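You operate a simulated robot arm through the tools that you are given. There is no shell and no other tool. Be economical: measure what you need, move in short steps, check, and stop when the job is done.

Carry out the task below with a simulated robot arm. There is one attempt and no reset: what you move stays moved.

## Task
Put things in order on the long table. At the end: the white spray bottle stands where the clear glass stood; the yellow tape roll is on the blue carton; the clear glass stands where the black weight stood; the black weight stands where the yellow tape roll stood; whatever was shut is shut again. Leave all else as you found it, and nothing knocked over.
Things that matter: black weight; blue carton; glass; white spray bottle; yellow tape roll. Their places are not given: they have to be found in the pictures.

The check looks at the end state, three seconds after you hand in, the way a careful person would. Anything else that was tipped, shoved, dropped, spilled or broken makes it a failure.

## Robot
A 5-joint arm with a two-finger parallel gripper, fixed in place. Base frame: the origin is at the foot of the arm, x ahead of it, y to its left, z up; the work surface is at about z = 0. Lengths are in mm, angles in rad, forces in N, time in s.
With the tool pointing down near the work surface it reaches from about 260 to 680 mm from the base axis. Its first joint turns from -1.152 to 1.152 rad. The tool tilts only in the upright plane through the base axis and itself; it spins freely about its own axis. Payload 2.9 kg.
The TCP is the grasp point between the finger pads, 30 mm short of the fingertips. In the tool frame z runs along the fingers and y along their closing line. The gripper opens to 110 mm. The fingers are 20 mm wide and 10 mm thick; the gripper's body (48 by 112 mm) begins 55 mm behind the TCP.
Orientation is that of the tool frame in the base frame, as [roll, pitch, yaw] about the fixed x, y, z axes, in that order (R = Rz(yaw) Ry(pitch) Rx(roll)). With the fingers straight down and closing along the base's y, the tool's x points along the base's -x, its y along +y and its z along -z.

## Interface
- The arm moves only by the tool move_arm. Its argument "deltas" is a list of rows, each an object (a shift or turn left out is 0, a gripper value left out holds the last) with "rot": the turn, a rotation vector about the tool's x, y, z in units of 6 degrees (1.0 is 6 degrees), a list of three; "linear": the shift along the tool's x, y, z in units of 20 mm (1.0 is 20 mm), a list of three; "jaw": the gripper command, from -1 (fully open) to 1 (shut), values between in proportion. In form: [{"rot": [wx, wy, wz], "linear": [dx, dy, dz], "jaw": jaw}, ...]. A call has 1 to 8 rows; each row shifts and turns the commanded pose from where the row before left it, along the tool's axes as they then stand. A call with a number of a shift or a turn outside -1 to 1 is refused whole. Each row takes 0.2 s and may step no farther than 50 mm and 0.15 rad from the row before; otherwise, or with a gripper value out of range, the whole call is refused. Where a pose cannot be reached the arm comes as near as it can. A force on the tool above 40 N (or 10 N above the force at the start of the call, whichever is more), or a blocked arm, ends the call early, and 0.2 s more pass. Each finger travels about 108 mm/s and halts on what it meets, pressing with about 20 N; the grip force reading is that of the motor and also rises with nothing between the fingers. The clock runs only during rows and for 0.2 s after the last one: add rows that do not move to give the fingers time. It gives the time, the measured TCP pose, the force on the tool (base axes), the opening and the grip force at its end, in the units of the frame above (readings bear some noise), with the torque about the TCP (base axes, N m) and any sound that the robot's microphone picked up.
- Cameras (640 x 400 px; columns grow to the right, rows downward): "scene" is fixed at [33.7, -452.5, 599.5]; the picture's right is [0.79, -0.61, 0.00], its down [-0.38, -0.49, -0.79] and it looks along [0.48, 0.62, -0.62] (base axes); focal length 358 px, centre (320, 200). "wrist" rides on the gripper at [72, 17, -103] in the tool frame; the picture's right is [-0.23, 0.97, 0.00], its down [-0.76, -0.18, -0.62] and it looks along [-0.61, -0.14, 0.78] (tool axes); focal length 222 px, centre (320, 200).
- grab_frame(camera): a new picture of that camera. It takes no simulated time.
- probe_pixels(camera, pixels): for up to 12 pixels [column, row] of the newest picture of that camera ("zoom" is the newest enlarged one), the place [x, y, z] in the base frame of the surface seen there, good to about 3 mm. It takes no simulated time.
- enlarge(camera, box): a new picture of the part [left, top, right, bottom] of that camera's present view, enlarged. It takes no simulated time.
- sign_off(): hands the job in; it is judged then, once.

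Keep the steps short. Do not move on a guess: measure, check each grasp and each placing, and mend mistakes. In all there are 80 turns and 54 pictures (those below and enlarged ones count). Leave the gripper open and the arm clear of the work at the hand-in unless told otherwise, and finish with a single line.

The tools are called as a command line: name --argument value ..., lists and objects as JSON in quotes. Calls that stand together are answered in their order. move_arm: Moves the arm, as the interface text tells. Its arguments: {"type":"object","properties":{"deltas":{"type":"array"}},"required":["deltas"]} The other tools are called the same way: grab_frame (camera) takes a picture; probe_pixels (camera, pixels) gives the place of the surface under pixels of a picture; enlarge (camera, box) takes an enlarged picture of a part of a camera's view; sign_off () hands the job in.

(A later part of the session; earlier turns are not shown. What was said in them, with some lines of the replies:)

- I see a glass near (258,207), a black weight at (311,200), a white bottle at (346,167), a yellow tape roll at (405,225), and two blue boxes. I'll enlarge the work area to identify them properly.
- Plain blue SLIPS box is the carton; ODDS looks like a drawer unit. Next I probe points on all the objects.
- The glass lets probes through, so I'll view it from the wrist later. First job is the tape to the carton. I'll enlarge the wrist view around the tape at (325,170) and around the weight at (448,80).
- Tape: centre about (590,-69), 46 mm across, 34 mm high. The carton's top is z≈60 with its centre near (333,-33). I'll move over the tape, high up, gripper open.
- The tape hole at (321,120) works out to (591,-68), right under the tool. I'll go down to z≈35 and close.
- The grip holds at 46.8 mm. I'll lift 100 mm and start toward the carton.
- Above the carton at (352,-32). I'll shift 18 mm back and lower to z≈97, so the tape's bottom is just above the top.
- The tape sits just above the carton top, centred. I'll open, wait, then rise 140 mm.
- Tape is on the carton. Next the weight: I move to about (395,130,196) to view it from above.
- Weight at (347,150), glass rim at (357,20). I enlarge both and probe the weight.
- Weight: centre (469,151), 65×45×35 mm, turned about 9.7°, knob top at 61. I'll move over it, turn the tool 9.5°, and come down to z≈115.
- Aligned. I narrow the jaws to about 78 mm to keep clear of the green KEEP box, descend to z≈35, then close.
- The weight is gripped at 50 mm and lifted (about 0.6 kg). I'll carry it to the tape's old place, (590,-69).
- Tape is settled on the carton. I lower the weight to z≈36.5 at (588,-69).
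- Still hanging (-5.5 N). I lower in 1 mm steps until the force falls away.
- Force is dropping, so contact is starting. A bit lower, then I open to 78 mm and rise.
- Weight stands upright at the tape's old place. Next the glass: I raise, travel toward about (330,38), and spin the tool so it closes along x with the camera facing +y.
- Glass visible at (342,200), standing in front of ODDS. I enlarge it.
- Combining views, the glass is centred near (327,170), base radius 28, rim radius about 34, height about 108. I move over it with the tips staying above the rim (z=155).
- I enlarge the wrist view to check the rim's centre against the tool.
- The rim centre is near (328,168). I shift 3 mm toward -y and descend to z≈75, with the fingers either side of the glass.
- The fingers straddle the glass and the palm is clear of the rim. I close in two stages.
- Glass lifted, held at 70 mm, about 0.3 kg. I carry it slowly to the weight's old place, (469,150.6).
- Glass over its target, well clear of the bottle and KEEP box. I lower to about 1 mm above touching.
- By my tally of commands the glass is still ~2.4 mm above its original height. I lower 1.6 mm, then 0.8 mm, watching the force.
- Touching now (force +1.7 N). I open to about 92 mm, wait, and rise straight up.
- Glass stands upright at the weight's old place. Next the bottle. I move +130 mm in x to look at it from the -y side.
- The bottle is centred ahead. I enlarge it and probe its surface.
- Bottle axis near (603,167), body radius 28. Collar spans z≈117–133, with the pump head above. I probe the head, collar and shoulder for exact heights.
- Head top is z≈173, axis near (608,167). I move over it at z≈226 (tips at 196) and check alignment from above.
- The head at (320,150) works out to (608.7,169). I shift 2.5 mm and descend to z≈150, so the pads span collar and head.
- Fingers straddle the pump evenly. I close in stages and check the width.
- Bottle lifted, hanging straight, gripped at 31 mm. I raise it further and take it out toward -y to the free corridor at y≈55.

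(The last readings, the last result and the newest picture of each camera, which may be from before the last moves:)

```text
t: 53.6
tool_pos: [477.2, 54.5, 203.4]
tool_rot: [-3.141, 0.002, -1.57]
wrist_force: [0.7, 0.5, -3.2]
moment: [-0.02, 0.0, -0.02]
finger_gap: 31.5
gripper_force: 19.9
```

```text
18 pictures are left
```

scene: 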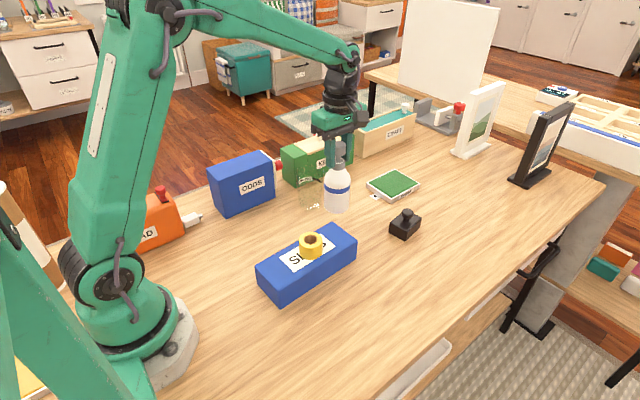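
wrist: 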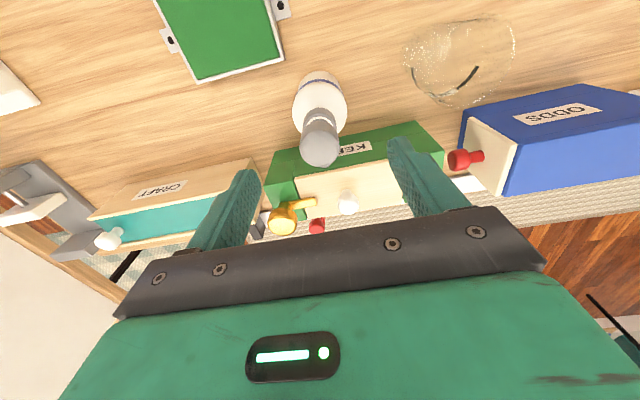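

Bottle is in the corridor, clear of the glass and carton. I go on to x=327, then toward y=169.

move_arm --deltas '[{"linear": [0, 0.95, 0]}, {"linear": [0, 0.95, 0]}, {"linear": [0, 0.95, 0]}, {"linear": [0, 0.95, 0]}, {"linear": [0, 0.95, 0]}, {"linear": [0, 0.95, 0]}, {"linear": [0, 0.95, 0]}, {"linear": [0, 0.8, 0]}]'

move_arm --deltas '[{"linear": [-0.6, 0, 0]}, {"linear": [-0.85, 0, 0]}, {"linear": [-0.85, 0, 0]}, {"linear": [-0.85, 0, 0]}, {"linear": [-0.85, 0, 0]}, {"linear": [-0.85, 0, 0]}, {"linear": [-0.6, 0, 0]}, {"linear": [-0.3, 0, 0]}]'

enlarge --camera "scene" --box '[180, 100, 340, 240]'

```text
t: 55.4
tool_pos: [327.5, 57.0, 206.0]
tool_rot: [3.141, 0.001, -1.57]
wrist_force: [-0.2, 1.0, -4.5]
moment: [0.0, 0.03, 0.01]
finger_gap: 31.4
gripper_force: 20.3
```

```text
t: 57.2
tool_pos: [326.9, 171.2, 204.6]
tool_rot: [-3.141, 0.001, -1.573]
wrist_force: [-0.4, 0.0, -3.5]
moment: [0.01, -0.03, -0.01]
finger_gap: 31.1
gripper_force: 19.7
```

```text
2.86 times, centred on (260, 170) of scene
```

zoom: 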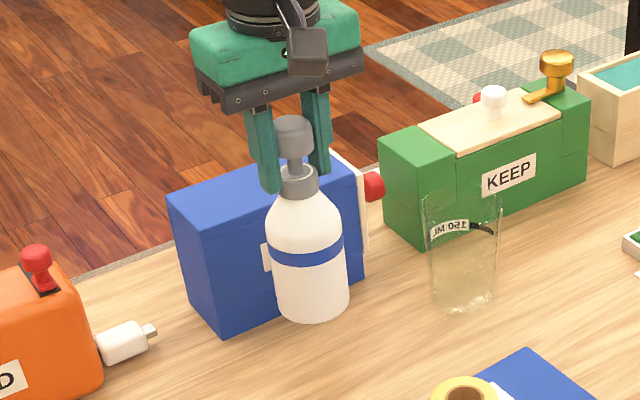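

In place above the glass's old spot, clear of ODDS. I lower 53 mm to just above the table.

move_arm --deltas '[{"linear": [0.06, 0, 0.5]}, {"linear": [0, 0, 0.6]}, {"linear": [0, 0, 0.6]}, {"linear": [0, 0, 0.5]}, {"linear": [0, 0, 0.35]}, {"linear": [0, 0, 0.1]}, {"linear": [0, 0, 0]}]'

move_arm --deltas '[{"linear": [0, 0, 0.05]}, {"linear": [0, 0, 0]}]'

move_arm --deltas '[{"linear": [0, 0, 0.04]}, {"linear": [0, 0, 0]}]'

```text
t: 58.8
tool_pos: [328.9, 168.6, 151.4]
tool_rot: [-3.14, 0.0, -1.572]
wrist_force: [0.6, -0.1, -3.3]
moment: [0.05, 0.0, -0.03]
finger_gap: 31.3
gripper_force: 19.6
```

```text
t: 59.4
tool_pos: [327.7, 168.3, 150.7]
tool_rot: [3.141, -0.001, -1.571]
wrist_force: [-0.1, 0.4, -3.0]
moment: [0.0, 0.03, -0.01]
finger_gap: 31.2
gripper_force: 20.1
```

```text
t: 60.0
tool_pos: [328.5, 169.6, 150.8]
tool_rot: [3.141, 0.0, -1.573]
wrist_force: [0.0, 0.5, -3.0]
moment: [-0.03, 0.04, -0.02]
finger_gap: 31.5
gripper_force: 19.9
```

Still hanging (-3 N). I go lower in sub-millimetre steps.

move_arm --deltas '[{"linear": [0, 0, 0.03]}, {"linear": [0, 0, 0]}]'

move_arm --deltas '[{"linear": [0, 0, 0.03]}, {"linear": [0, 0, 0]}]'

```text
t: 60.6
tool_pos: [327.6, 168.6, 151.3]
tool_rot: [3.141, -0.001, -1.571]
wrist_force: [-0.7, -1.6, 4.5]
moment: [-0.12, 0.11, -0.02]
finger_gap: 31.2
gripper_force: 19.7
```

```text
t: 61.2
tool_pos: [327.5, 168.8, 150.2]
tool_rot: [-3.139, 0.002, -1.572]
wrist_force: [0.6, -3.4, 13.5]
moment: [-0.3, 0.07, 0.0]
finger_gap: 31.2
gripper_force: 19.3
```

Firm contact. I back off 0.6 mm, open gently to 75 mm, then check before rising.

move_arm --deltas '[{"linear": [0, 0, -0.03]}, {"jaw": 0.3}, {"jaw": 0}, {"jaw": -0.4}, {"jaw": -0.4}]'

enlarge --camera "scene" --box '[180, 100, 340, 240]'

```text
t: 62.4
tool_pos: [327.1, 168.9, 150.3]
tool_rot: [3.141, 0.0, -1.57]
wrist_force: [-0.4, 0.4, -0.7]
moment: [-0.01, 0.01, -0.01]
finger_gap: 76.8
gripper_force: 0.1
```

```text
2.86 times, centred on (260, 170) of scene
```

zoom: 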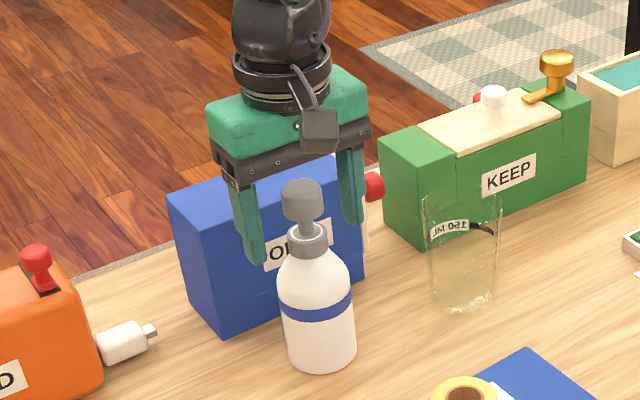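

Bottle stands upright on its own. I rise straight up and back toward -y, clear of everything, then take a final look.

move_arm --deltas '[{"linear": [0, 0, -0.6]}, {"linear": [0, 0, -1]}, {"linear": [0, 0, -1]}, {"linear": [0, 0, -1]}, {"linear": [0, 0, -1]}, {"linear": [0, 0, -1]}, {"linear": [0, 0, -0.5], "jaw": -1}]'

move_arm --deltas '[{"linear": [1, -1, 0]}, {"linear": [1, -1, 0]}, {"linear": [1, -1, 0]}, {"linear": [1, -1, 0]}, {"linear": [1, -1, 0]}, {"linear": [1, 0, 0]}, {"linear": [1, 0, 0]}]'

grab_frame --camera "scene"

grab_frame --camera "wrist"

```text
t: 64.0
tool_pos: [328.2, 168.2, 274.0]
tool_rot: [3.141, -0.001, -1.573]
wrist_force: [0.1, 0.3, 0.1]
moment: [0.01, -0.01, -0.01]
finger_gap: 110.0
gripper_force: 0.0
```

```text
t: 65.6
tool_pos: [428.7, 30.6, 272.2]
tool_rot: [-3.141, 0.0, -1.572]
wrist_force: [-0.2, -0.1, 0.1]
moment: [-0.02, 0.0, 0.03]
finger_gap: 109.8
gripper_force: 0.1
```

```text
15 pictures are left
```

scene: 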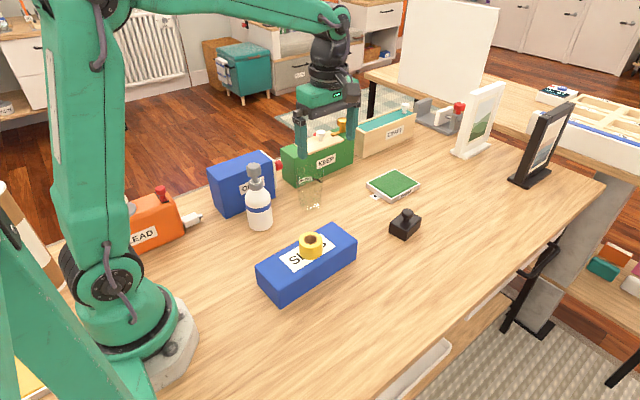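

```text
14 pictures are left
```

wrist: 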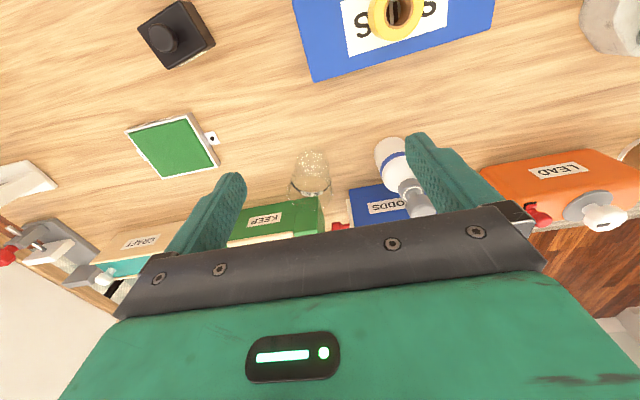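

Everything is upright and in place: the bottle's base at (260,229) matches the glass's old base, the glass is at the weight's spot, the weight at the tape's, and the tape on the carton. Nothing was opened, and the arm is clear with the gripper open, so I hand in.

sign_off

```text
The job is handed in.
```

The job is handed in: the spray bottle stands where the glass was, the glass where the weight was, the weight where the tape was, and the tape is on the blue SLIPS box, which I took as the blue carton over the ODDS box; nothing was opened or knocked over.
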